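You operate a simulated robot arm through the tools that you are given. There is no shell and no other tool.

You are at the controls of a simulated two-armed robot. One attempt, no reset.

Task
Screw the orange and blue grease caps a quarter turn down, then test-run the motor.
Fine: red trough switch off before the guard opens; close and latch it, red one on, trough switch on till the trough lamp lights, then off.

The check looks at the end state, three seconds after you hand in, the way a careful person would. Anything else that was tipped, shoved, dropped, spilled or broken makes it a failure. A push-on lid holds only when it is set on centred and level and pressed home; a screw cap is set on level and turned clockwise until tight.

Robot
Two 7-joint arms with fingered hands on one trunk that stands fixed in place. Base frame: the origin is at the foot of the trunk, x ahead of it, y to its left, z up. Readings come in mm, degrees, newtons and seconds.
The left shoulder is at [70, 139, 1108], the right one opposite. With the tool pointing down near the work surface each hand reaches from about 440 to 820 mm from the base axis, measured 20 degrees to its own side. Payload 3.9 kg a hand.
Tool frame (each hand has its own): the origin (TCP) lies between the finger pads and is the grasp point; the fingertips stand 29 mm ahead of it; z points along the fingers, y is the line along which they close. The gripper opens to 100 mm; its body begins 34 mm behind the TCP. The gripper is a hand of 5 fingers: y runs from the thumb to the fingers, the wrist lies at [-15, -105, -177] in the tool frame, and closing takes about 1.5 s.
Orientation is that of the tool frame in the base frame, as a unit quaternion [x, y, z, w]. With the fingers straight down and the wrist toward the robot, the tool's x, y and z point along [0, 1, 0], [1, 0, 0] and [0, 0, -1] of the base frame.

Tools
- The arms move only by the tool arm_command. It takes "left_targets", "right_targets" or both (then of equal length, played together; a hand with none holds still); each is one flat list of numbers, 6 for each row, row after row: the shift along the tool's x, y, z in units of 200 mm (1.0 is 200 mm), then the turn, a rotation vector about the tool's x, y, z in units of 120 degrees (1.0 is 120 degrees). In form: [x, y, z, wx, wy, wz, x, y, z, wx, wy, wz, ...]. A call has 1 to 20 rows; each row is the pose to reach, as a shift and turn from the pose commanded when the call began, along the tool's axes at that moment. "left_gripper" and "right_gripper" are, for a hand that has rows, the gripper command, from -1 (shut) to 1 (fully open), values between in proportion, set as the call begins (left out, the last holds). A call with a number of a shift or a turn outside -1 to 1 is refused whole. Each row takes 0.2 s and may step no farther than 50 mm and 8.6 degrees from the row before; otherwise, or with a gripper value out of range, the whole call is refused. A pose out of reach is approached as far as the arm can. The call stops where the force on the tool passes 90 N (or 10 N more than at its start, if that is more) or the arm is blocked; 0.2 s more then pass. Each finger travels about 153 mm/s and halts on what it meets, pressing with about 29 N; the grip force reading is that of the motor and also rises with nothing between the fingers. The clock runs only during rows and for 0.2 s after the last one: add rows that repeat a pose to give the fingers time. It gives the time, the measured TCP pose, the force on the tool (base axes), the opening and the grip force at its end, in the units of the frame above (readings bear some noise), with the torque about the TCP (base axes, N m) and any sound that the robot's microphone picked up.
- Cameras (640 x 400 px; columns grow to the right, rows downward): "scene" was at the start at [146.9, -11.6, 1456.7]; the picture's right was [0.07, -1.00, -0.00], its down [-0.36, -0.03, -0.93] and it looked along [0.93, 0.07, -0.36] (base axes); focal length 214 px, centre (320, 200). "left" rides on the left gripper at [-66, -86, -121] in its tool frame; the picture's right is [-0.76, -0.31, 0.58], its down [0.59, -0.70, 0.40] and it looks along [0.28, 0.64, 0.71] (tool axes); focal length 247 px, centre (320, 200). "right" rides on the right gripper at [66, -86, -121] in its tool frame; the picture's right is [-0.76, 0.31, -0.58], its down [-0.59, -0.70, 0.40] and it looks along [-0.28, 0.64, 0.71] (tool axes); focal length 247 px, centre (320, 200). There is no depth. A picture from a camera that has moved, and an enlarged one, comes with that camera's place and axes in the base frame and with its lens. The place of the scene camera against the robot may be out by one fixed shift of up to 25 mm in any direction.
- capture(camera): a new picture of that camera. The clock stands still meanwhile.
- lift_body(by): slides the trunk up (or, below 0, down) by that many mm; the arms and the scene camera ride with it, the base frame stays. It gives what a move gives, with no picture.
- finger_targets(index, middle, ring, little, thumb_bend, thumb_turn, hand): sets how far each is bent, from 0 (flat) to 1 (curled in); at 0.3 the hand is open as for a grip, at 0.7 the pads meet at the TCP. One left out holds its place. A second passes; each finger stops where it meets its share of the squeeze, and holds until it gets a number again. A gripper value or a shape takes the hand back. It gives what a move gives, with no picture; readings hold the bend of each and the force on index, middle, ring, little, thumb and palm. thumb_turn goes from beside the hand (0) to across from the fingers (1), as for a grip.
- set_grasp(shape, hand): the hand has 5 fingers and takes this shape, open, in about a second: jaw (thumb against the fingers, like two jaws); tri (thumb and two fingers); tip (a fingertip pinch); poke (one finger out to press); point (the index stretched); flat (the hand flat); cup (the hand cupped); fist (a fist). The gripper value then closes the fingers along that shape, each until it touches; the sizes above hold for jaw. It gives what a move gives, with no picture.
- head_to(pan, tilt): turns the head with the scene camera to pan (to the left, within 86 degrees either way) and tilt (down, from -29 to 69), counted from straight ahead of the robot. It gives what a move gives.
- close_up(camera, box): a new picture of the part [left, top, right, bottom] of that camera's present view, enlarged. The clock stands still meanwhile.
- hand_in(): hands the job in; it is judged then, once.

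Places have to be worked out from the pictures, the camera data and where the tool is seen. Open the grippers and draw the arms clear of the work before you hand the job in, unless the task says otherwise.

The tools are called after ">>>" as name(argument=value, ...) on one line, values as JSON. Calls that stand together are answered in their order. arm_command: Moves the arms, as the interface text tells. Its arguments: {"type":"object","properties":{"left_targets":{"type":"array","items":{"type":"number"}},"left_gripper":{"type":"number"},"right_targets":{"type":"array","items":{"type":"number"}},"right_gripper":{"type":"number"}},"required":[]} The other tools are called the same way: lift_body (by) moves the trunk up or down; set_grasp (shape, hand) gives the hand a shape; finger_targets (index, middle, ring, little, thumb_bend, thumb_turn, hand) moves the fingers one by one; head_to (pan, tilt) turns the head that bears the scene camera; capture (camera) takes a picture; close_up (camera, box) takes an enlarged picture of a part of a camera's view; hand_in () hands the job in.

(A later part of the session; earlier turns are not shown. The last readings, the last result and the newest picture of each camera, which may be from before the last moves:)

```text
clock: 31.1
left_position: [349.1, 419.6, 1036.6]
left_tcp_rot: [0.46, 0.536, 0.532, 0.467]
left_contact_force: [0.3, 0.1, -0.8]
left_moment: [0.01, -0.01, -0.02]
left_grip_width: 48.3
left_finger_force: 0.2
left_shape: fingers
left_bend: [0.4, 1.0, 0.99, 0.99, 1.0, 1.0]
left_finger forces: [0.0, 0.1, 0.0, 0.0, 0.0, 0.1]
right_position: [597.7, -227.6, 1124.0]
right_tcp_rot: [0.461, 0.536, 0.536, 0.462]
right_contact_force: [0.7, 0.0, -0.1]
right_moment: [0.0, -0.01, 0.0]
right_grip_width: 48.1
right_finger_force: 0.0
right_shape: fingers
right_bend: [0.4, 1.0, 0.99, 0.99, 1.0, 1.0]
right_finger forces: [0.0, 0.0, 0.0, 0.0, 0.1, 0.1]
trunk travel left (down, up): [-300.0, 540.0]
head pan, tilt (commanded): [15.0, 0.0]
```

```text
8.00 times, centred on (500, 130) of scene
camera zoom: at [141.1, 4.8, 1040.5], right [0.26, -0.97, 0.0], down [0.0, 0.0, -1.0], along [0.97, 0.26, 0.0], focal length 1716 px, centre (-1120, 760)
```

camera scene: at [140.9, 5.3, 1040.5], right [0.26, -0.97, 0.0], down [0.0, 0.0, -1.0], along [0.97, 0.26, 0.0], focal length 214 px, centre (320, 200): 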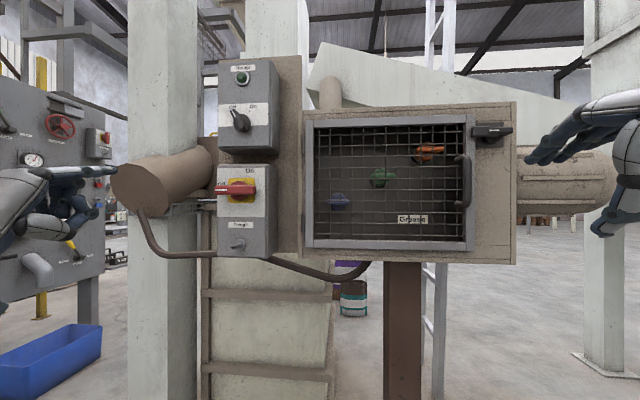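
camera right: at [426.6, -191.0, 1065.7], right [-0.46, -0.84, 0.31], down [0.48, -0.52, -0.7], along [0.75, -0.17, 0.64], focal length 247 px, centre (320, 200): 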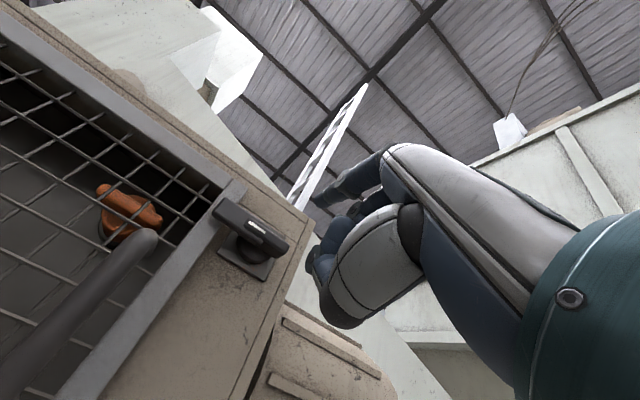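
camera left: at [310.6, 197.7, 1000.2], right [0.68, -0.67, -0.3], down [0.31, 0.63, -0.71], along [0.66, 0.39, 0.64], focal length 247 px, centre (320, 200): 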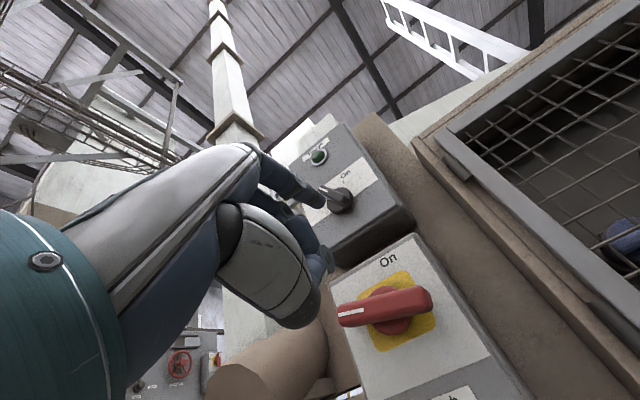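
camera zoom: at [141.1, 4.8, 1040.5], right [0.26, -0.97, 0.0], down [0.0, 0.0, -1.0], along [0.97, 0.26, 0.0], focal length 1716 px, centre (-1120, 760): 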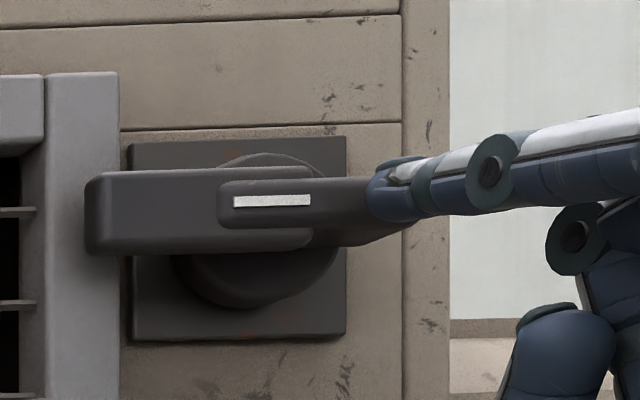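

The tip is actually just in front of the latch wing (things are ~14 mm deeper than first estimated). I back off, raise 22 mm, and go ~20 mm deeper before pressing down.

>>> arm_command(right_targets=[0, 0, -0.06, 0, 0, 0, 0.01, 0.11, -0.06, 0, 0, 0, 0.015, 0.11, 0.02, 0, 0, 0, 0.015, 0.11, 0.07, 0, 0, 0, 0.015, 0.11, 0.1, 0, 0, 0])

>>> close_up(camera="scene", box=[470, 105, 530, 155])

>>> close_up(camera="right", box=[200, 100, 400, 280])

```text
clock: 32.3
left_position: [350.6, 419.9, 1036.4]
left_tcp_rot: [0.459, 0.537, 0.533, 0.466]
left_contact_force: [-0.2, -0.7, 0.0]
left_moment: [-0.02, 0.03, 0.0]
left_grip_width: 48.1
left_finger_force: 0.1
left_shape: fingers
left_bend: [0.4, 1.0, 0.99, 0.99, 1.0, 1.0]
left_finger forces: [0.0, 0.0, 0.1, 0.0, 0.0, 0.1]
right_position: [618.1, -221.2, 1148.1]
right_tcp_rot: [0.461, 0.535, 0.536, 0.463]
right_contact_force: [0.1, -0.1, 0.8]
right_moment: [-0.01, 0.01, 0.01]
right_grip_width: 48.5
right_finger_force: 0.0
right_shape: fingers
right_bend: [0.4, 1.0, 0.99, 0.99, 1.0, 1.0]
right_finger forces: [0.0, 0.0, 0.0, 0.1, 0.1, 0.1]
trunk travel left (down, up): [-300.0, 540.0]
head pan, tilt (commanded): [15.0, 0.0]
```

```text
8.00 times, centred on (500, 130) of scene
camera zoom: at [141.0, 4.9, 1040.5], right [0.26, -0.97, 0.0], down [0.0, 0.0, -1.0], along [0.97, 0.26, 0.0], focal length 1716 px, centre (-1120, 760)
```

zoom: 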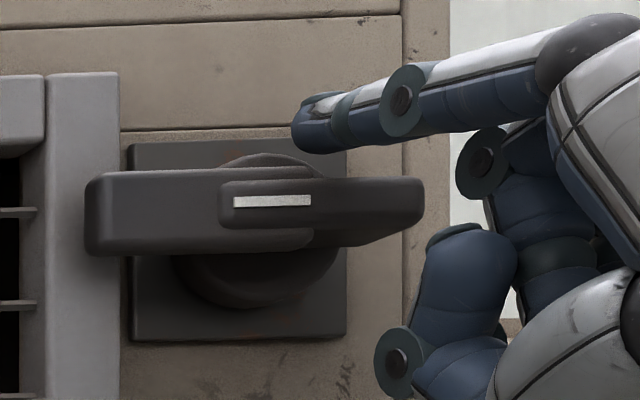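

```text
2.22 times, centred on (300, 190) of right
camera zoom: at [486.2, -174.7, 1061.5], right [-0.46, -0.83, 0.31], down [0.48, -0.52, -0.7], along [0.75, -0.17, 0.64], focal length 549 px, centre (364, 222)
```

zoom: 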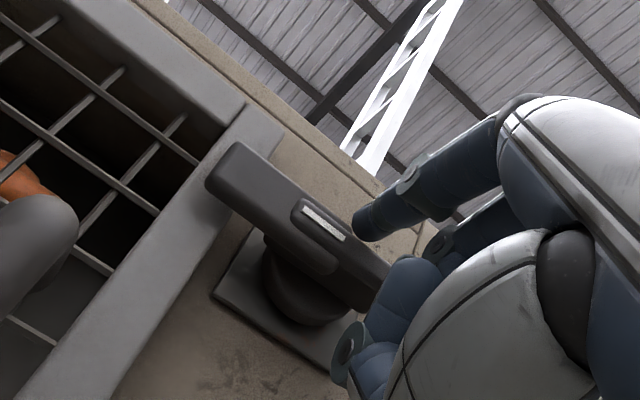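

The tip is now above the bar but too near its centre. I shift 17 mm right toward the wing's end and press down in small steps.

>>> arm_command(right_targets=[-0.085, 0, 0, 0, 0, 0, -0.085, -0.035, 0, 0, 0, 0, -0.085, -0.06, 0, 0, 0, 0, -0.09, -0.085, 0, 0, 0, 0])

>>> close_up(camera="scene", box=[470, 105, 530, 155])

>>> close_up(camera="right", box=[200, 100, 400, 280])

```text
clock: 33.3
left_position: [350.6, 420.2, 1036.6]
left_tcp_rot: [0.458, 0.538, 0.533, 0.465]
left_contact_force: [-0.3, -0.1, -0.2]
left_moment: [-0.01, 0.01, 0.0]
left_grip_width: 48.3
left_finger_force: 0.1
left_shape: fingers
left_bend: [0.4, 1.0, 0.99, 0.99, 1.0, 1.0]
left_finger forces: [0.0, 0.0, 0.1, 0.0, 0.0, 0.1]
right_position: [618.9, -237.4, 1130.0]
right_tcp_rot: [0.461, 0.536, 0.536, 0.461]
right_contact_force: [-0.8, 0.1, 0.6]
right_moment: [0.02, -0.03, 0.03]
right_grip_width: 49.3
right_finger_force: 0.2
right_shape: fingers
right_bend: [0.39, 1.0, 0.99, 0.99, 1.0, 1.0]
right_finger forces: [1.0, 0.0, 0.0, 0.0, 0.0, 0.0]
trunk travel left (down, up): [-300.0, 540.0]
head pan, tilt (commanded): [15.0, 0.0]
```

```text
8.00 times, centred on (500, 130) of scene
camera zoom: at [140.9, 4.9, 1040.5], right [0.26, -0.97, 0.0], down [0.0, 0.0, -1.0], along [0.97, 0.26, 0.0], focal length 1716 px, centre (-1120, 760)
```

zoom: 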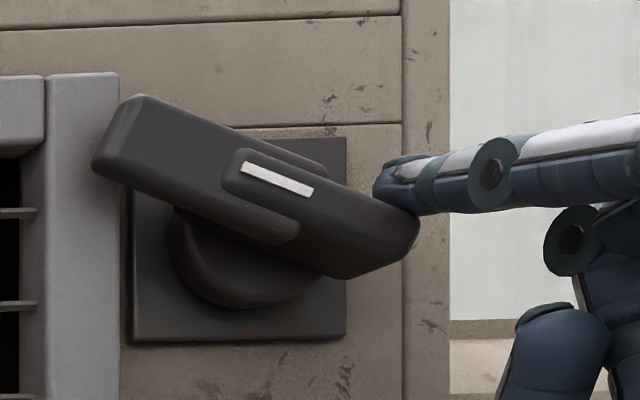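

```text
2.22 times, centred on (300, 190) of right
camera zoom: at [487.9, -192.4, 1043.4], right [-0.46, -0.83, 0.31], down [0.48, -0.52, -0.7], along [0.75, -0.17, 0.64], focal length 549 px, centre (364, 222)
```

zoom: 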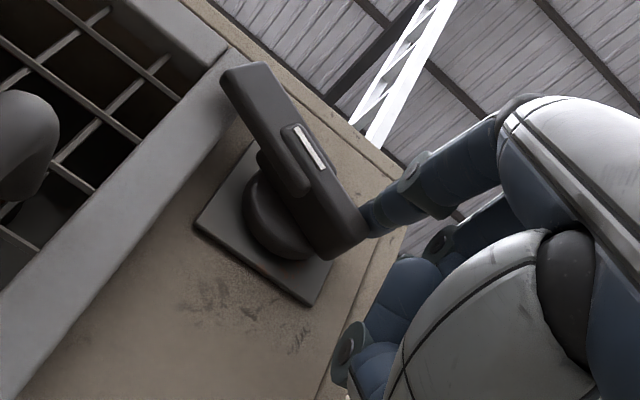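

The latch turns clockwise with almost no force. I follow the arc down and left to bring the bar to vertical.

>>> arm_command(right_targets=[0, -0.055, 0, 0, 0, 0, 0.0135, -0.098, 0, 0, 0, 0, 0.037, -0.137, 0, 0, 0, 0, 0.058, -0.159, 0, 0, 0, 0, 0.083, -0.177, 0, 0, 0, 0])

>>> close_up(camera="scene", box=[470, 105, 530, 155])

>>> close_up(camera="right", box=[200, 100, 400, 280])

```text
clock: 34.5
left_position: [350.0, 419.9, 1036.2]
left_tcp_rot: [0.459, 0.537, 0.533, 0.466]
left_contact_force: [0.6, -0.2, -0.6]
left_moment: [-0.02, 0.01, 0.01]
left_grip_width: 48.2
left_finger_force: 0.0
left_shape: fingers
left_bend: [0.4, 1.0, 0.99, 0.99, 1.0, 1.0]
left_finger forces: [0.0, 0.0, 0.1, 0.0, 0.0, 0.0]
right_position: [617.5, -222.0, 1094.2]
right_tcp_rot: [0.46, 0.536, 0.537, 0.462]
right_contact_force: [0.1, 0.0, 0.1]
right_moment: [0.0, 0.01, 0.01]
right_grip_width: 48.5
right_finger_force: 0.1
right_shape: fingers
right_bend: [0.4, 1.0, 0.99, 0.99, 1.0, 1.0]
right_finger forces: [0.0, 0.1, 0.1, 0.0, 0.0, 0.0]
trunk travel left (down, up): [-300.0, 540.0]
head pan, tilt (commanded): [15.0, 0.0]
```

```text
8.00 times, centred on (500, 130) of scene
camera zoom: at [141.0, 5.0, 1040.5], right [0.26, -0.97, 0.0], down [0.0, 0.0, -1.0], along [0.97, 0.26, 0.0], focal length 1716 px, centre (-1120, 760)
```

zoom: 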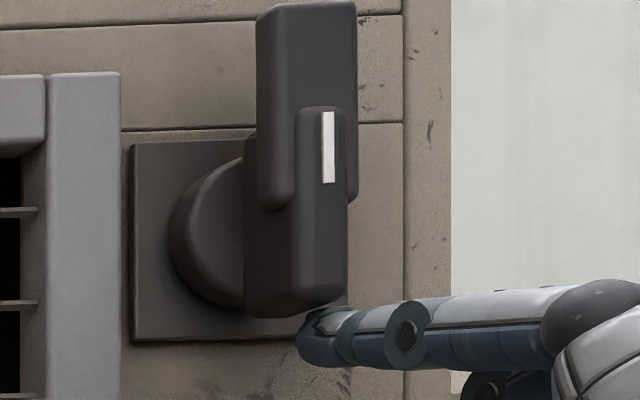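

```text
2.22 times, centred on (300, 190) of right
camera zoom: at [487.2, -176.0, 1008.7], right [-0.46, -0.83, 0.31], down [0.48, -0.52, -0.7], along [0.75, -0.17, 0.64], focal length 549 px, centre (364, 222)
```

zoom: 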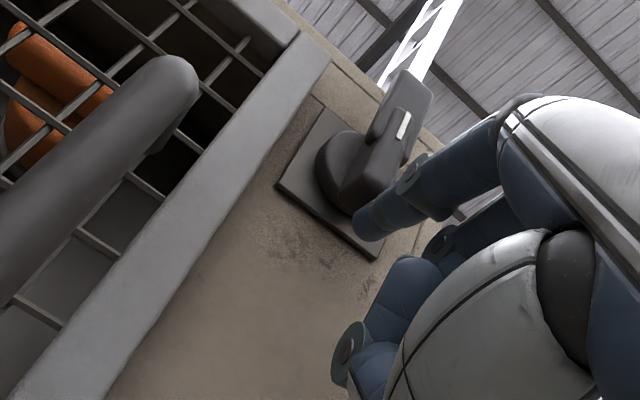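

The latch bar is now vertical, tongue clear of the frame. I withdraw the right hand straight back and open it to a jaw for the door handle.

>>> arm_command(right_targets=[0, -0.02, -0.2, 0, 0, 0, 0, -0.05, -0.4, 0, 0, 0, 0, -0.1, -0.6, 0, 0, 0, 0, -0.15, -0.75, 0, 0, 0])

>>> set_grasp(hand="right", shape="jaw")

>>> capture(camera="right")

>>> capture(camera="scene")

```text
clock: 35.5
left_position: [350.4, 419.8, 1035.2]
left_tcp_rot: [0.458, 0.537, 0.533, 0.466]
left_contact_force: [-0.2, -0.3, 0.1]
left_moment: [0.0, 0.0, 0.02]
left_grip_width: 48.2
left_finger_force: 0.0
left_shape: fingers
left_bend: [0.4, 1.0, 0.99, 0.99, 1.0, 1.0]
left_finger forces: [0.0, 0.0, 0.0, 0.0, 0.0, 0.1]
right_position: [467.5, -244.2, 1060.8]
right_tcp_rot: [0.461, 0.536, 0.536, 0.462]
right_contact_force: [0.2, 0.1, -0.1]
right_moment: [0.01, 0.02, -0.01]
right_grip_width: 48.5
right_finger_force: 0.2
right_shape: fingers
right_bend: [0.4, 1.0, 0.99, 0.99, 1.0, 1.0]
right_finger forces: [0.1, 0.0, 0.0, 0.0, 0.0, 0.0]
trunk travel left (down, up): [-300.0, 540.0]
head pan, tilt (commanded): [15.0, 0.0]
```

```text
clock: 36.4
left_position: [350.5, 420.4, 1035.8]
left_tcp_rot: [0.458, 0.537, 0.533, 0.466]
left_contact_force: [0.7, -0.2, -0.2]
left_moment: [-0.02, 0.01, 0.04]
left_grip_width: 48.4
left_finger_force: 0.0
left_shape: fingers
left_bend: [0.4, 1.0, 0.99, 0.99, 1.0, 1.0]
left_finger forces: [0.1, 0.1, 0.1, 0.0, 0.0, 0.0]
right_position: [468.1, -245.8, 1061.9]
right_tcp_rot: [0.461, 0.536, 0.536, 0.461]
right_contact_force: [0.4, 0.5, -0.1]
right_moment: [0.03, 0.02, 0.0]
right_grip_width: 99.9
right_finger_force: 0.0
right_shape: jaw
right_bend: [0.3, 0.3, 0.3, 0.3, 0.3, 0.98]
right_finger forces: [0.1, 0.0, 0.0, 0.0, 0.1, 0.0]
trunk travel left (down, up): [-300.0, 540.0]
head pan, tilt (commanded): [15.0, 0.0]
```

```text
taken
camera right: at [337.6, -198.3, 976.0], right [-0.46, -0.83, 0.31], down [0.48, -0.52, -0.7], along [0.75, -0.17, 0.64], focal length 247 px, centre (320, 200)
```

right: 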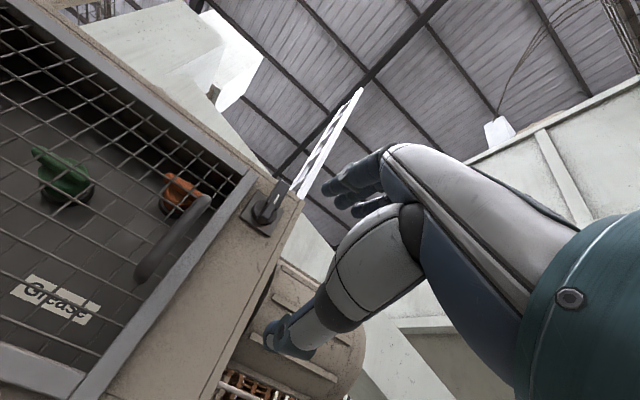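

```text
taken
camera scene: at [141.0, 4.9, 1040.5], right [0.26, -0.97, 0.0], down [0.0, 0.0, -1.0], along [0.97, 0.26, 0.0], focal length 214 px, centre (320, 200)
```

scene: 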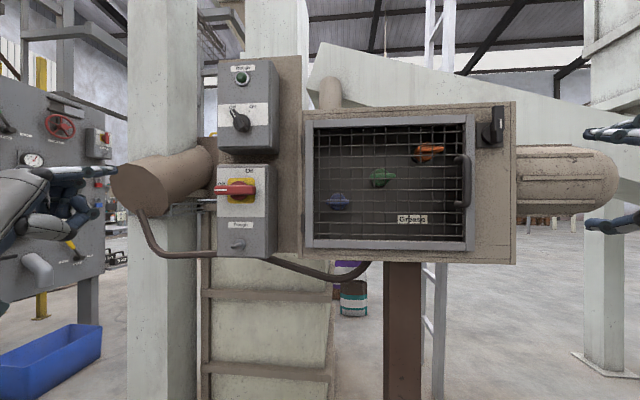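

I roll the right hand 80° so the fingers straddle the vertical handle (fingers right, thumb left), moving to a standoff in front of it.

>>> arm_command(right_targets=[0.0446, 0.0035, 0.0228, 0, 0, 0.0667, 0.0892, 0.007, 0.0456, 0, 0, 0.1333, 0.1338, 0.0105, 0.0684, 0, 0, 0.2, 0.1784, 0.014, 0.0912, 0, 0, 0.2667, 0.223, 0.0175, 0.114, 0, 0, 0.3333, 0.2676, 0.021, 0.1368, 0, 0, 0.4, 0.3122, 0.0245, 0.1596, 0, 0, 0.4667, 0.3568, 0.028, 0.1824, 0, 0, 0.5333, 0.4014, 0.0315, 0.2052, 0, 0, 0.6, 0.446, 0.035, 0.228, 0, 0, 0.6667])

>>> capture(camera="right")

>>> capture(camera="scene")

```text
clock: 38.6
left_position: [350.9, 420.4, 1037.3]
left_tcp_rot: [0.458, 0.538, 0.534, 0.465]
left_contact_force: [-0.5, 0.3, -0.2]
left_moment: [0.01, -0.01, -0.02]
left_grip_width: 48.2
left_finger_force: 0.0
left_shape: fingers
left_bend: [0.4, 1.0, 0.99, 0.99, 1.0, 1.0]
left_finger forces: [0.0, 0.1, 0.1, 0.1, 0.0, 0.0]
right_position: [501.7, -150.4, 1070.0]
right_tcp_rot: [0.697, 0.114, 0.708, 0.01]
right_contact_force: [0.4, 0.4, 0.0]
right_moment: [-0.01, 0.0, 0.03]
right_grip_width: 99.9
right_finger_force: 0.1
right_shape: jaw
right_bend: [0.3, 0.3, 0.3, 0.3, 0.3, 0.98]
right_finger forces: [0.1, 0.0, 0.0, 0.0, 0.0, 0.1]
trunk travel left (down, up): [-300.0, 540.0]
head pan, tilt (commanded): [15.0, 0.0]
```

```text
taken
camera right: at [365.6, -73.6, 1120.4], right [-0.51, -0.51, -0.69], down [0.31, 0.64, -0.7], along [0.81, -0.57, -0.17], focal length 247 px, centre (320, 200)
```

right: 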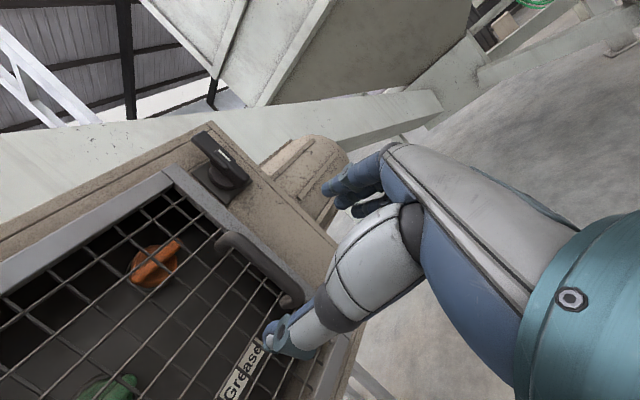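

```text
taken
camera scene: at [140.8, 4.9, 1040.5], right [0.26, -0.97, 0.0], down [0.0, 0.0, -1.0], along [0.97, 0.26, 0.0], focal length 214 px, centre (320, 200)
```

scene: 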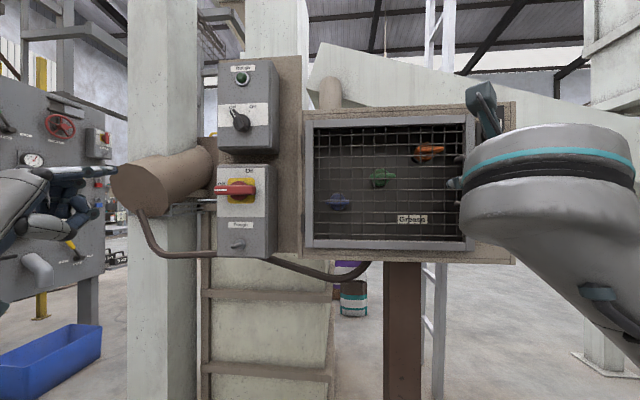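

Reached. Zooming from the hand camera to place the handle precisely against the fingers.

>>> close_up(camera="right", box=[140, 120, 420, 380])

>>> close_up(camera="scene", box=[400, 90, 520, 260])

```text
1.54 times, centred on (280, 250) of right
camera zoom: at [365.6, -73.6, 1120.4], right [-0.51, -0.51, -0.69], down [0.31, 0.64, -0.7], along [0.81, -0.57, -0.17], focal length 380 px, centre (382, 123)
```

zoom: 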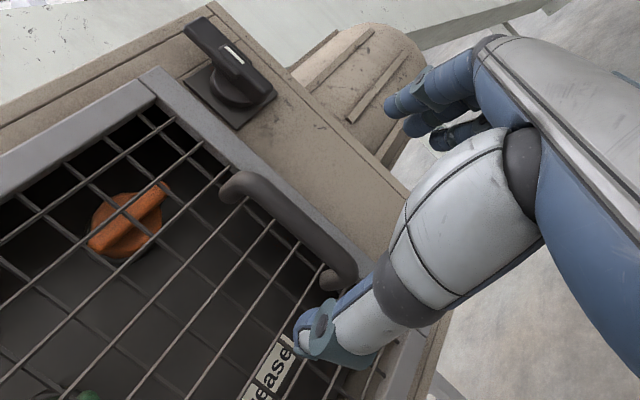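

```text
2.35 times, centred on (460, 175) of scene
camera zoom: at [140.8, 4.9, 1040.5], right [0.26, -0.97, 0.0], down [0.0, 0.0, -1.0], along [0.97, 0.26, 0.0], focal length 505 px, centre (-9, 259)
```

zoom: 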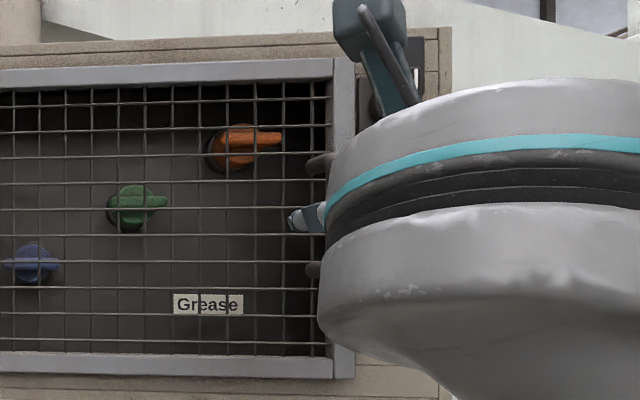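

The handle axis is at about [592, -137, 1074], 91 mm straight ahead of the TCP. I half-close the jaw and advance 86 mm so the bar sits between thumb and fingers.

>>> arm_command(right_targets=[0, 0, 0.1, 0, 0, 0, 0, 0, 0.2, 0, 0, 0, 0, 0, 0.28, 0, 0, 0, 0, 0, 0.35, 0, 0, 0, 0, 0, 0.4, 0, 0, 0, 0, 0, 0.43, 0, 0, 0], right_gripper=0.3)

>>> close_up(camera="right", box=[140, 120, 420, 380])

>>> close_up(camera="scene", box=[400, 90, 520, 260])

```text
clock: 40.0
left_position: [352.4, 420.9, 1035.8]
left_tcp_rot: [0.458, 0.538, 0.534, 0.465]
left_contact_force: [0.6, 0.0, 0.4]
left_moment: [-0.01, 0.03, 0.0]
left_grip_width: 48.4
left_finger_force: 0.1
left_shape: fingers
left_bend: [0.4, 1.0, 0.99, 0.99, 1.0, 1.0]
left_finger forces: [0.0, 0.1, 0.0, 0.0, 0.0, 0.0]
right_position: [588.1, -137.3, 1071.3]
right_tcp_rot: [0.697, 0.114, 0.708, 0.01]
right_contact_force: [-0.2, 0.2, -0.5]
right_moment: [0.01, 0.01, 0.01]
right_grip_width: 65.3
right_finger_force: 0.0
right_shape: jaw
right_bend: [0.41, 0.37, 0.27, 0.42, 0.3, 0.99]
right_finger forces: [0.1, 0.0, 0.1, 0.1, 0.1, 0.1]
trunk travel left (down, up): [-300.0, 540.0]
head pan, tilt (commanded): [15.0, 0.0]
```

```text
1.54 times, centred on (280, 250) of right
camera zoom: at [451.2, -60.4, 1121.2], right [-0.5, -0.52, -0.69], down [0.31, 0.64, -0.7], along [0.81, -0.57, -0.17], focal length 380 px, centre (382, 123)
```

zoom: 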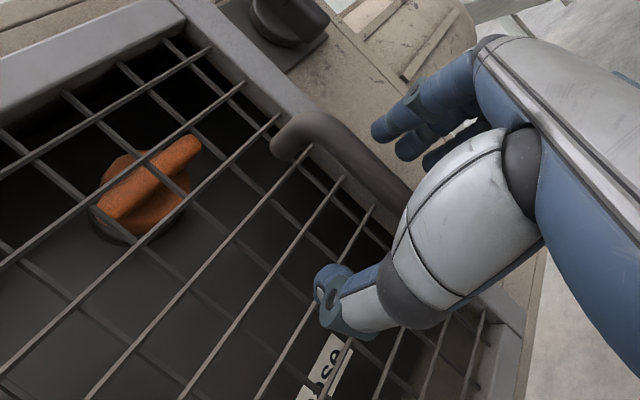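

```text
2.35 times, centred on (460, 175) of scene
camera zoom: at [141.1, 4.9, 1040.5], right [0.26, -0.97, 0.0], down [0.0, 0.0, -1.0], along [0.97, 0.26, 0.0], focal length 505 px, centre (-9, 259)
```

zoom: 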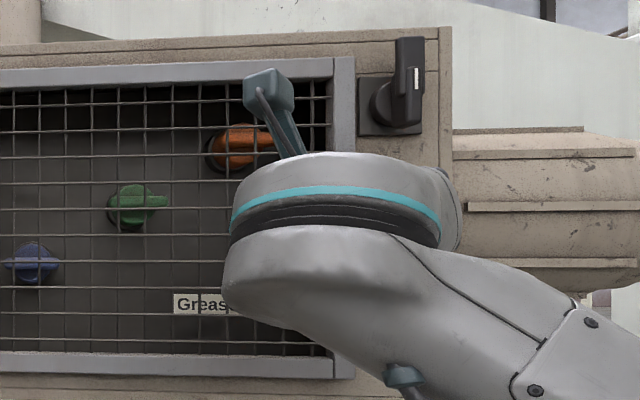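

The bar lies between thumb and fingers. Closing the grip on it.

>>> arm_command(right_targets=[0, 0, 0.02, 0, 0, 0, 0, 0, 0.02, 0, 0, 0, 0, 0, 0.02, 0, 0, 0, 0, 0, 0.02, 0, 0, 0, 0, 0, 0.02, 0, 0, 0, 0, 0, 0.02, 0, 0, 0], right_gripper=-1)

>>> close_up(camera="right", box=[140, 120, 420, 380])

```text
clock: 41.4
left_position: [350.4, 419.6, 1035.5]
left_tcp_rot: [0.459, 0.537, 0.533, 0.466]
left_contact_force: [1.0, -0.5, 0.4]
left_moment: [0.0, -0.02, 0.01]
left_grip_width: 48.3
left_finger_force: 0.1
left_shape: fingers
left_bend: [0.4, 1.0, 0.99, 0.99, 1.0, 1.0]
left_finger forces: [0.0, 0.0, 0.1, 0.0, 0.1, 0.1]
right_position: [590.8, -137.1, 1071.4]
right_tcp_rot: [0.698, 0.114, 0.707, 0.01]
right_contact_force: [0.5, -0.9, -0.6]
right_moment: [0.0, 0.0, -0.06]
right_grip_width: 6.7
right_finger_force: 28.6
right_shape: jaw
right_bend: [0.75, 0.72, 0.71, 0.71, 0.73, 1.0]
right_finger forces: [16.1, 5.0, 1.3, 0.2, 23.6, 0.0]
trunk travel left (down, up): [-300.0, 540.0]
head pan, tilt (commanded): [15.0, 0.0]
```

```text
1.54 times, centred on (280, 250) of right
camera zoom: at [455.1, -60.3, 1121.0], right [-0.51, -0.51, -0.69], down [0.31, 0.64, -0.7], along [0.81, -0.57, -0.17], focal length 380 px, centre (382, 123)
```

zoom: 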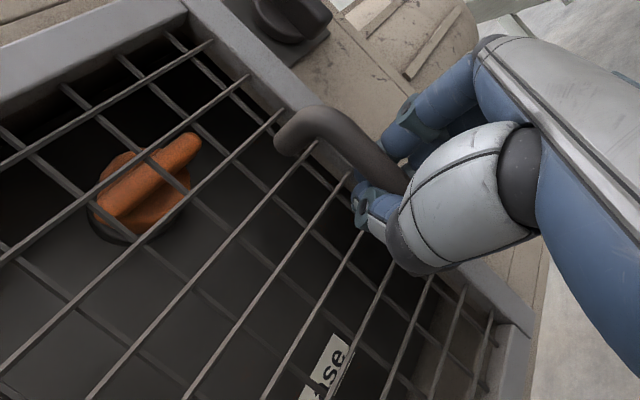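

The grip holds (28 N). Now I pull along the door's arc, first about 15°.

>>> arm_command(right_targets=[0.0025, -0.0115, -0.0695, 0, 0, 0, 0.005, -0.026, -0.1385, 0, 0, 0, 0.0085, -0.0435, -0.207, 0, 0, 0, 0.012, -0.0635, -0.274, 0, 0, 0, 0.0165, -0.087, -0.34, 0, 0, 0, 0.0215, -0.1125, -0.4055, 0, 0, 0])

>>> capture(camera="right")

>>> capture(camera="scene")

```text
clock: 42.8
left_position: [351.3, 419.5, 1036.6]
left_tcp_rot: [0.458, 0.537, 0.533, 0.465]
left_contact_force: [0.4, 0.0, 1.1]
left_moment: [0.0, 0.0, -0.01]
left_grip_width: 48.3
left_finger_force: 0.1
left_shape: fingers
left_bend: [0.4, 1.0, 0.99, 0.99, 1.0, 1.0]
left_finger forces: [0.1, 0.0, 0.0, 0.0, 0.1, 0.0]
right_position: [504.8, -125.1, 1070.9]
right_tcp_rot: [0.697, 0.114, 0.708, 0.009]
right_contact_force: [-0.5, -4.6, 1.0]
right_moment: [0.06, -0.04, -0.1]
right_grip_width: 7.4
right_finger_force: 28.9
right_shape: jaw
right_bend: [0.75, 0.73, 0.71, 0.71, 0.74, 1.0]
right_finger forces: [12.9, 3.2, 0.8, 0.2, 20.0, 0.0]
trunk travel left (down, up): [-300.0, 540.0]
head pan, tilt (commanded): [15.0, 0.0]
```

```text
taken
camera right: at [370.3, -49.3, 1120.0], right [-0.5, -0.51, -0.69], down [0.31, 0.64, -0.7], along [0.81, -0.57, -0.17], focal length 247 px, centre (320, 200)
```

right: 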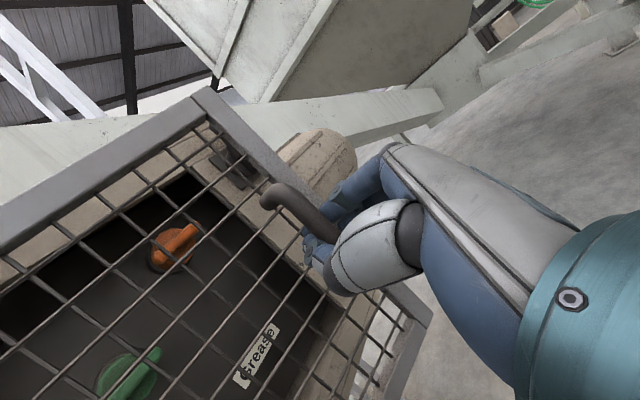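

```text
taken
camera scene: at [140.8, 4.1, 1040.6], right [0.26, -0.97, 0.0], down [0.0, 0.0, -1.0], along [0.97, 0.26, 0.0], focal length 214 px, centre (320, 200)
```

scene: 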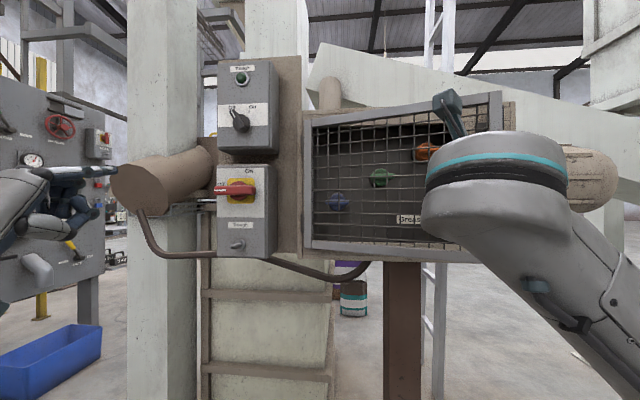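

The door is swinging (about 15° open). I keep pulling along the arc to ~30°, yawing the hand leftward so the wrist stays away from the robot's head.

>>> arm_command(right_targets=[0.0055, -0.0295, -0.0645, 0.0274, 0.0049, 0, 0.011, -0.061, -0.127, 0.0548, 0.0097, 0, 0.0175, -0.0945, -0.1885, 0.0821, 0.0146, 0, 0.024, -0.132, -0.248, 0.1095, 0.0194, 0, 0.0315, -0.1705, -0.306, 0.137, 0.0243, 0, 0.039, -0.213, -0.362, 0.1642, 0.0292, 0])

>>> capture(camera="right")

>>> capture(camera="scene")

```text
clock: 44.2
left_position: [350.3, 418.6, 1036.4]
left_tcp_rot: [0.459, 0.537, 0.532, 0.466]
left_contact_force: [-0.4, -0.2, -0.7]
left_moment: [0.04, -0.01, 0.0]
left_grip_width: 48.5
left_finger_force: 0.0
left_shape: fingers
left_bend: [0.4, 1.0, 0.99, 0.99, 1.0, 1.0]
left_finger forces: [0.0, 0.0, 0.0, 0.1, 0.1, 0.1]
right_position: [432.6, -94.8, 1072.9]
right_tcp_rot: [0.666, 0.236, 0.699, -0.114]
right_contact_force: [0.4, -0.3, -4.6]
right_moment: [0.06, 0.0, -0.01]
right_grip_width: 6.7
right_finger_force: 28.9
right_shape: jaw
right_bend: [0.75, 0.73, 0.71, 0.71, 0.75, 1.0]
right_finger forces: [3.7, 0.0, 0.1, 0.0, 0.2, 0.1]
right hand out of reach, approached as far as the arm can: row 6
trunk travel left (down, up): [-300.0, 540.0]
head pan, tilt (commanded): [15.0, 0.0]
```

```text
taken
camera right: at [278.6, -68.3, 1121.7], right [-0.29, -0.66, -0.69], down [0.07, 0.71, -0.7], along [0.95, -0.26, -0.16], focal length 247 px, centre (320, 200)
```

right: 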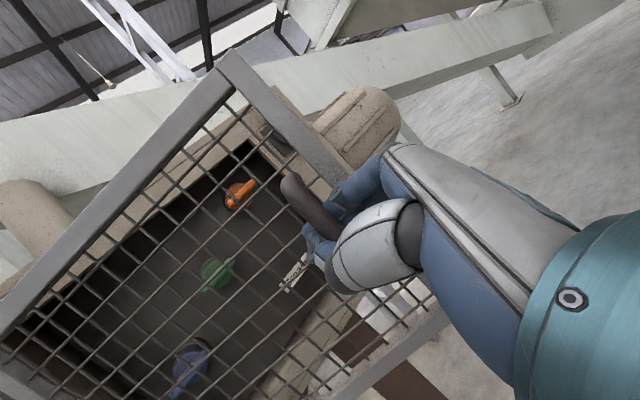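

```text
taken
camera scene: at [141.6, 4.9, 1040.4], right [0.26, -0.97, 0.0], down [0.0, 0.0, -1.0], along [0.97, 0.26, 0.0], focal length 214 px, centre (320, 200)
```

scene: 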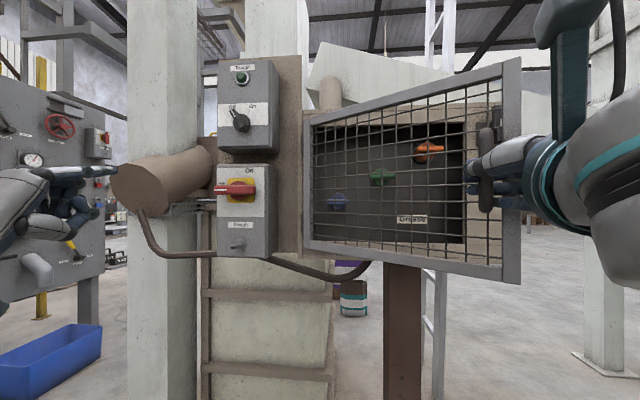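

Door is about 28° open. I open the grip in place, then back the hand off the handle about 45 mm.

>>> arm_command(right_targets=[0, 0, 0, 0, 0, 0, 0, 0, 0, 0, 0, 0, 0, 0, 0, 0, 0, 0, 0, 0, 0, 0, 0, 0, 0, 0, 0, 0, 0, 0, 0, 0, -0.06, 0, 0, 0, 0, 0, -0.12, 0, 0, 0, 0, 0, -0.18, 0, 0, 0, 0, 0, -0.24, 0, 0, 0], right_gripper=1)

>>> capture(camera="right")

>>> capture(camera="scene")

```text
clock: 46.2
left_position: [350.7, 419.6, 1035.3]
left_tcp_rot: [0.459, 0.537, 0.533, 0.466]
left_contact_force: [-0.3, 0.2, -0.2]
left_moment: [0.01, 0.04, 0.02]
left_grip_width: 48.3
left_finger_force: 0.1
left_shape: fingers
left_bend: [0.4, 1.0, 0.99, 0.99, 1.0, 1.0]
left_finger forces: [0.1, 0.1, 0.0, 0.0, 0.1, 0.0]
right_position: [422.7, -111.6, 1081.8]
right_tcp_rot: [0.666, 0.235, 0.699, -0.113]
right_contact_force: [0.0, 0.2, -0.1]
right_moment: [0.02, 0.0, 0.03]
right_grip_width: 99.9
right_finger_force: 0.0
right_shape: jaw
right_bend: [0.3, 0.3, 0.3, 0.3, 0.3, 0.98]
right_finger forces: [0.0, 0.0, 0.0, 0.1, 0.0, 0.0]
right hand out of reach, approached as far as the arm can: row 6, 7, 8, 9
trunk travel left (down, up): [-300.0, 540.0]
head pan, tilt (commanded): [15.0, 0.0]
```

```text
taken
camera right: at [268.6, -86.0, 1131.4], right [-0.3, -0.66, -0.69], down [0.07, 0.71, -0.7], along [0.95, -0.26, -0.16], focal length 247 px, centre (320, 200)
```

right: 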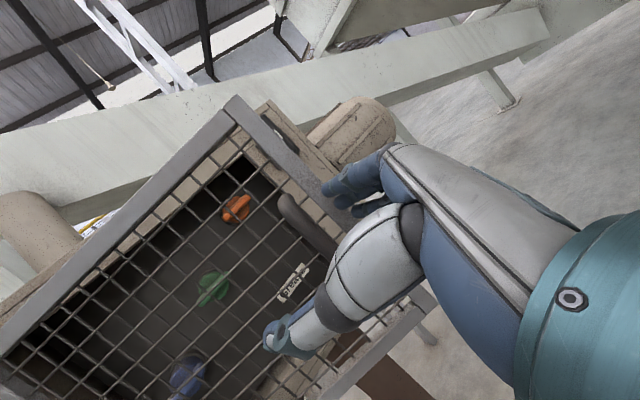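

```text
taken
camera scene: at [141.0, 4.9, 1040.5], right [0.26, -0.97, 0.0], down [0.0, 0.0, -1.0], along [0.97, 0.26, 0.0], focal length 214 px, centre (320, 200)
```

scene: 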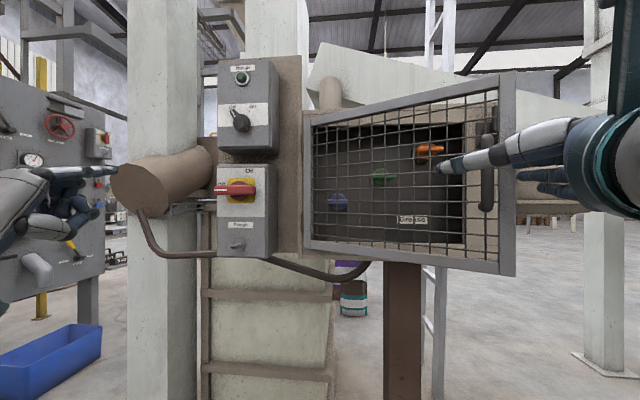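

The door drifted back a little as the hand shifted; backing straight out is beyond the wrist's range here. I'll slide straight up along the bar instead to clear its top.

>>> arm_command(right_targets=[0.117, 0.021, 0, 0, 0, 0, 0.234, 0.042, 0, 0, 0, 0, 0.351, 0.063, 0, 0, 0, 0, 0.4675, 0.0846, 0, 0, 0, 0])

>>> capture(camera="right")

>>> capture(camera="scene")

```text
clock: 47.2
left_position: [349.7, 419.4, 1036.3]
left_tcp_rot: [0.459, 0.537, 0.532, 0.467]
left_contact_force: [0.5, -0.1, -0.1]
left_moment: [0.0, -0.04, 0.0]
left_grip_width: 48.4
left_finger_force: 0.0
left_shape: fingers
left_bend: [0.4, 1.0, 0.99, 0.99, 1.0, 1.0]
left_finger forces: [0.0, 0.1, 0.0, 0.1, 0.0, 0.1]
right_position: [423.2, -112.3, 1177.5]
right_tcp_rot: [0.666, 0.233, 0.699, -0.115]
right_contact_force: [-0.1, -0.3, -0.2]
right_moment: [-0.02, -0.01, -0.01]
right_grip_width: 100.1
right_finger_force: 0.0
right_shape: jaw
right_bend: [0.3, 0.3, 0.3, 0.3, 0.3, 0.98]
right_finger forces: [0.1, 0.0, 0.0, 0.0, 0.1, 0.1]
trunk travel left (down, up): [-300.0, 540.0]
head pan, tilt (commanded): [15.0, 0.0]
```

```text
taken
camera right: at [268.7, -86.8, 1227.5], right [-0.3, -0.66, -0.69], down [0.07, 0.71, -0.7], along [0.95, -0.26, -0.17], focal length 247 px, centre (320, 200)
```

right: 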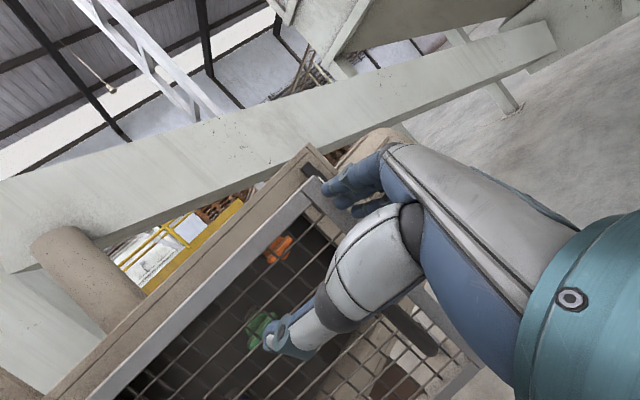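

```text
taken
camera scene: at [140.8, 5.0, 1040.5], right [0.26, -0.97, 0.0], down [0.0, 0.0, -1.0], along [0.97, 0.26, 0.0], focal length 214 px, centre (320, 200)
```

scene: 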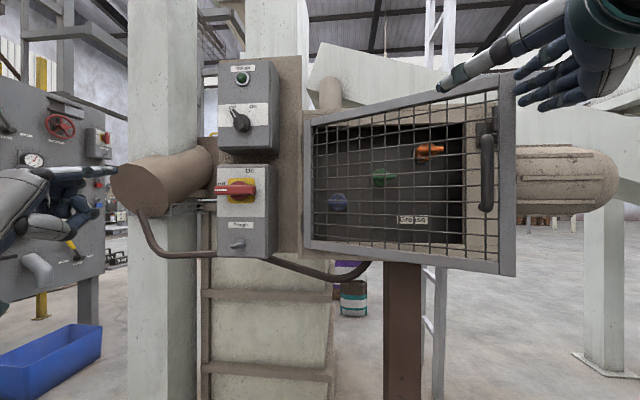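

The hand is clear above the handle; the door rests at about 25° open. Next I'll swing the hand out to the right and down, turning it palm-forward with fingers up, so one finger can act as a peg behind the door's bottom rail.

>>> arm_command(right_targets=[-0.0247, 0.143, -0.1054, -0.0374, 0.0158, -0.0488, -0.0493, 0.286, -0.2108, -0.0749, 0.0316, -0.0976, -0.074, 0.429, -0.3162, -0.1123, 0.0474, -0.1464, -0.0986, 0.572, -0.4216, -0.1497, 0.0631, -0.1951, -0.1233, 0.715, -0.527, -0.1871, 0.0789, -0.2439, -0.2808, 0.6874, -0.5277, -0.2246, 0.0947, -0.2927, -0.4383, 0.6598, -0.5284, -0.262, 0.1105, -0.3415, -0.5958, 0.6322, -0.5291, -0.2994, 0.1263, -0.3903, -0.7485, 0.6057, -0.53, -0.3369, 0.1421, -0.4391])

>>> set_grasp(hand="right", shape="poke")

>>> capture(camera="scene")

```text
clock: 49.2
left_position: [351.4, 423.6, 1035.5]
left_tcp_rot: [0.458, 0.539, 0.532, 0.466]
left_contact_force: [-0.6, -0.2, -0.1]
left_moment: [-0.02, -0.01, -0.08]
left_grip_width: 48.4
left_finger_force: 0.0
left_shape: fingers
left_bend: [0.4, 1.0, 0.99, 0.99, 1.0, 1.0]
left_finger forces: [0.1, 0.1, 0.1, 0.0, 0.0, 0.0]
right_position: [391.7, -245.9, 1073.9]
right_tcp_rot: [0.411, 0.23, 0.794, 0.384]
right_contact_force: [-0.2, 1.4, -0.1]
right_moment: [0.03, -0.01, -0.07]
right_grip_width: 100.0
right_finger_force: 0.0
right_shape: jaw
right_bend: [0.3, 0.3, 0.3, 0.3, 0.3, 0.98]
right_finger forces: [0.1, 0.1, 0.1, 0.0, 0.1, 0.1]
right hand out of reach, approached as far as the arm can: row 8, 9
trunk travel left (down, up): [-300.0, 540.0]
head pan, tilt (commanded): [15.0, 0.0]
```

```text
clock: 50.1
left_position: [350.4, 420.3, 1036.8]
left_tcp_rot: [0.459, 0.537, 0.533, 0.466]
left_contact_force: [-0.1, -0.2, -0.3]
left_moment: [-0.03, 0.01, 0.0]
left_grip_width: 48.0
left_finger_force: 0.1
left_shape: fingers
left_bend: [0.4, 1.0, 0.99, 0.99, 1.0, 1.0]
left_finger forces: [0.0, 0.0, 0.1, 0.0, 0.0, 0.0]
right_position: [390.9, -250.7, 1073.7]
right_tcp_rot: [0.412, 0.23, 0.795, 0.383]
right_contact_force: [-0.8, -0.4, 0.0]
right_moment: [0.0, -0.01, 0.03]
right_grip_width: 0.0
right_finger_force: 0.1
right_shape: poke
right_bend: [0.7, 0.7, 0.99, 0.99, 1.0, 1.0]
right_finger forces: [0.0, 0.0, 0.0, 0.0, 0.0, 0.0]
trunk travel left (down, up): [-300.0, 540.0]
head pan, tilt (commanded): [15.0, 0.0]
```

```text
taken
camera scene: at [141.0, 4.9, 1040.5], right [0.26, -0.97, 0.0], down [0.0, 0.0, -1.0], along [0.97, 0.26, 0.0], focal length 214 px, centre (320, 200)
```

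scene: 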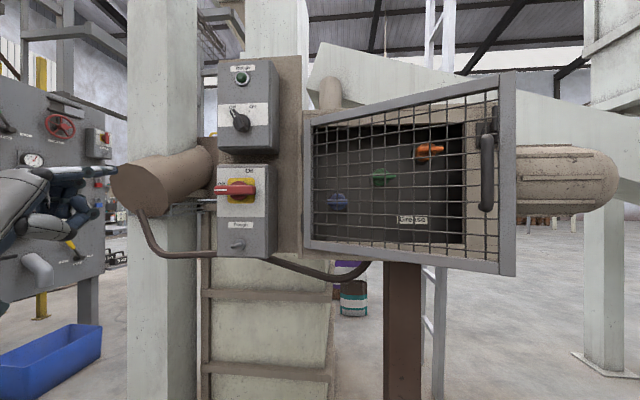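

The wrist stopped partway in that turn, so I use a gentler pitch (40° up). I straighten just the index again and move down to the right of the door, below rail height.

>>> finger_targets(hand="right", index=0.4, middle=1.0)

>>> arm_command(right_targets=[-0.1142, -0.0993, -0.0413, -0.0068, 0.008, -0.0446, -0.2283, -0.1987, -0.0825, -0.0135, 0.016, -0.0893, -0.3425, -0.298, -0.1238, -0.0203, 0.024, -0.1339, -0.4567, -0.3973, -0.165, -0.0271, 0.032, -0.1785, -0.5708, -0.4967, -0.2063, -0.0338, 0.04, -0.2232, -0.685, -0.596, -0.2475, -0.0406, 0.048, -0.2678])

>>> capture(camera="scene")

>>> capture(camera="right")

```text
clock: 51.1
left_position: [350.8, 420.0, 1035.5]
left_tcp_rot: [0.459, 0.537, 0.532, 0.467]
left_contact_force: [0.1, 0.2, 0.2]
left_moment: [-0.01, 0.0, -0.01]
left_grip_width: 48.3
left_finger_force: 0.0
left_shape: fingers
left_bend: [0.4, 1.0, 0.99, 0.99, 1.0, 1.0]
left_finger forces: [0.0, 0.1, 0.1, 0.0, 0.0, 0.1]
right_position: [390.4, -249.4, 1073.1]
right_tcp_rot: [0.412, 0.228, 0.794, 0.384]
right_contact_force: [0.1, -0.8, 0.7]
right_moment: [0.02, -0.01, -0.04]
right_grip_width: 47.9
right_finger_force: 0.1
right_shape: fingers
right_bend: [0.4, 1.0, 0.99, 0.99, 1.0, 1.0]
right_finger forces: [0.0, 0.0, 0.0, 0.1, 0.1, 0.0]
trunk travel left (down, up): [-300.0, 540.0]
head pan, tilt (commanded): [15.0, 0.0]
```

```text
clock: 52.5
left_position: [350.7, 420.8, 1036.0]
left_tcp_rot: [0.459, 0.537, 0.532, 0.467]
left_contact_force: [0.3, 0.7, 0.3]
left_moment: [-0.01, 0.0, -0.03]
left_grip_width: 48.2
left_finger_force: 0.1
left_shape: fingers
left_bend: [0.4, 1.0, 0.99, 0.99, 1.0, 1.0]
left_finger forces: [0.0, 0.0, 0.1, 0.0, 0.0, 0.0]
right_position: [373.8, -112.7, 970.0]
right_tcp_rot: [0.314, 0.31, 0.674, 0.593]
right_contact_force: [0.6, -0.7, 0.0]
right_moment: [0.0, -0.02, -0.01]
right_grip_width: 47.9
right_finger_force: 0.0
right_shape: fingers
right_bend: [0.4, 1.0, 0.99, 0.99, 1.0, 1.0]
right_finger forces: [0.0, 0.1, 0.0, 0.0, 0.0, 0.0]
right hand out of reach, approached as far as the arm can: row 1, 2, 3, 4, 5, 6
trunk travel left (down, up): [-300.0, 540.0]
head pan, tilt (commanded): [15.0, 0.0]
```

```text
taken
camera scene: at [141.1, 5.0, 1040.5], right [0.26, -0.97, 0.0], down [0.0, 0.0, -1.0], along [0.97, 0.26, 0.0], focal length 214 px, centre (320, 200)
```

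scene: 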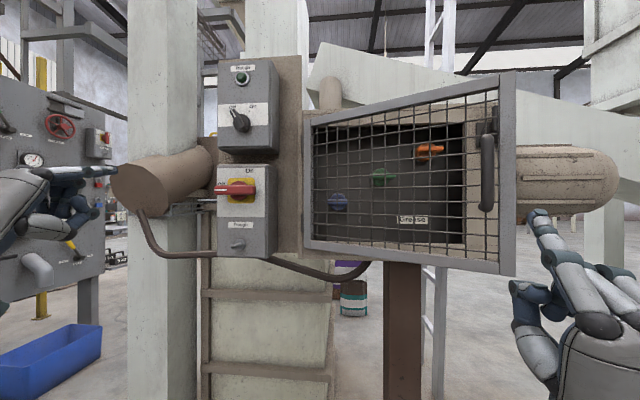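

```text
taken
camera right: at [320.9, -43.7, 833.3], right [-0.57, -0.81, -0.15], down [0.8, -0.49, -0.35], along [0.21, -0.32, 0.93], focal length 247 px, centre (320, 200)
```

right: 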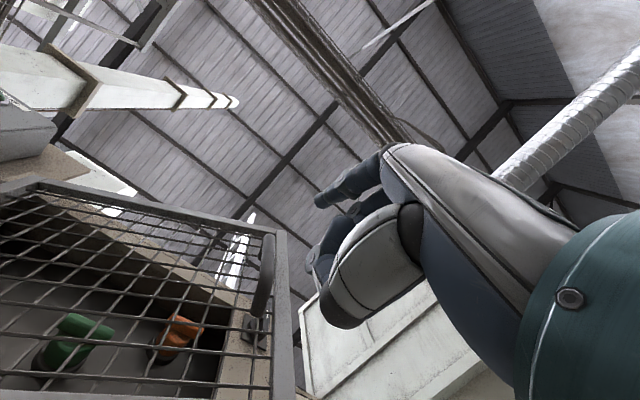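

That orientation only works close to the body, so I'll instead use the level (palm-down) pose at low height, with the index behind the bottom rail. I lower the trunk 100 mm for wrist room and bring the right hand out to the right of the door edge.

>>> lift_body(by=-100)

>>> arm_command(right_targets=[-0.1594, 0.007, 0.0433, 0.063, 0.0061, -0.0037, -0.3188, 0.014, 0.0866, 0.1259, 0.0121, -0.0073, -0.4782, 0.021, 0.1299, 0.1889, 0.0182, -0.011, -0.6376, 0.028, 0.1732, 0.2518, 0.0242, -0.0146, -0.797, 0.035, 0.2165, 0.3148, 0.0303, -0.0183])

>>> capture(camera="scene")

>>> capture(camera="right")

```text
clock: 53.8
left_position: [351.2, 420.9, 936.1]
left_tcp_rot: [0.46, 0.536, 0.532, 0.466]
left_contact_force: [-0.7, -0.5, 0.5]
left_moment: [-0.02, 0.0, -0.01]
left_grip_width: 48.4
left_finger_force: 0.0
left_shape: fingers
left_bend: [0.4, 1.0, 0.99, 0.99, 1.0, 1.0]
left_finger forces: [0.1, 0.0, 0.0, 0.0, 0.1, 0.0]
right_position: [374.2, -112.0, 871.2]
right_tcp_rot: [0.314, 0.31, 0.675, 0.592]
right_contact_force: [0.2, 0.1, 0.1]
right_moment: [-0.03, -0.01, -0.01]
right_grip_width: 48.2
right_finger_force: 0.0
right_shape: fingers
right_bend: [0.4, 1.0, 0.99, 0.99, 1.0, 1.0]
right_finger forces: [0.0, 0.0, 0.1, 0.0, 0.0, 0.0]
trunk travel left (down, up): [-200.0, 640.0]
head pan, tilt (commanded): [15.0, 0.0]
```

```text
clock: 55.0
left_position: [350.8, 420.2, 935.8]
left_tcp_rot: [0.459, 0.537, 0.533, 0.466]
left_contact_force: [-1.1, 0.7, 0.2]
left_moment: [-0.02, 0.01, 0.04]
left_grip_width: 48.1
left_finger_force: 0.0
left_shape: fingers
left_bend: [0.4, 1.0, 0.99, 0.99, 1.0, 1.0]
left_finger forces: [0.0, 0.0, 0.0, 0.0, 0.0, 0.0]
right_position: [419.6, -273.2, 895.0]
right_tcp_rot: [0.462, 0.536, 0.537, 0.459]
right_contact_force: [0.8, -0.1, -0.4]
right_moment: [-0.04, 0.02, 0.01]
right_grip_width: 48.3
right_finger_force: 0.0
right_shape: fingers
right_bend: [0.4, 1.0, 0.99, 0.99, 1.0, 1.0]
right_finger forces: [0.0, 0.0, 0.0, 0.1, 0.0, 0.1]
right hand out of reach, approached as far as the arm can: row 1, 2, 3
trunk travel left (down, up): [-200.0, 640.0]
head pan, tilt (commanded): [15.0, 0.0]
```

```text
taken
camera scene: at [141.1, 4.5, 940.5], right [0.26, -0.97, 0.0], down [0.0, 0.0, -1.0], along [0.97, 0.26, 0.0], focal length 214 px, centre (320, 200)
```

scene: 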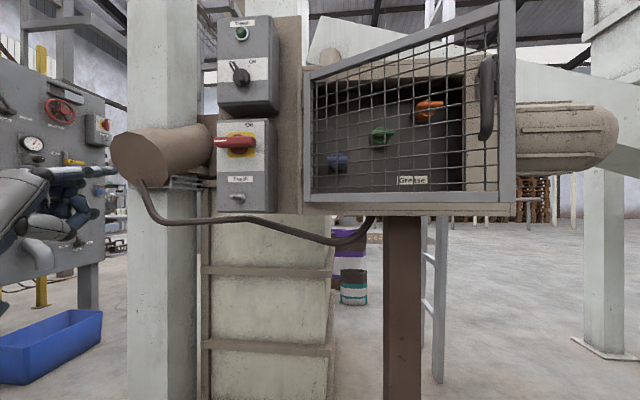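

```text
taken
camera right: at [287.8, -226.7, 810.7], right [-0.46, -0.84, 0.31], down [0.48, -0.52, -0.71], along [0.75, -0.18, 0.64], focal length 247 px, centre (320, 200)
```

right: 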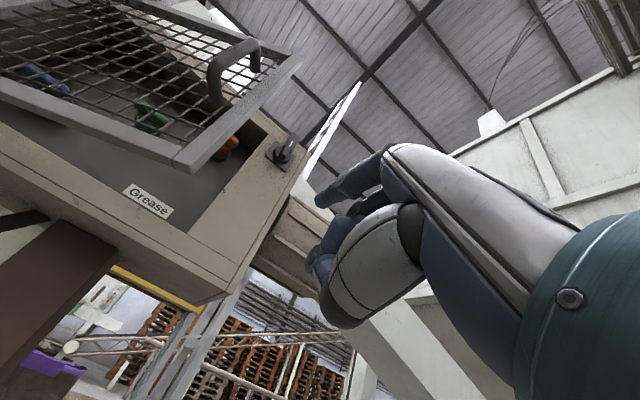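

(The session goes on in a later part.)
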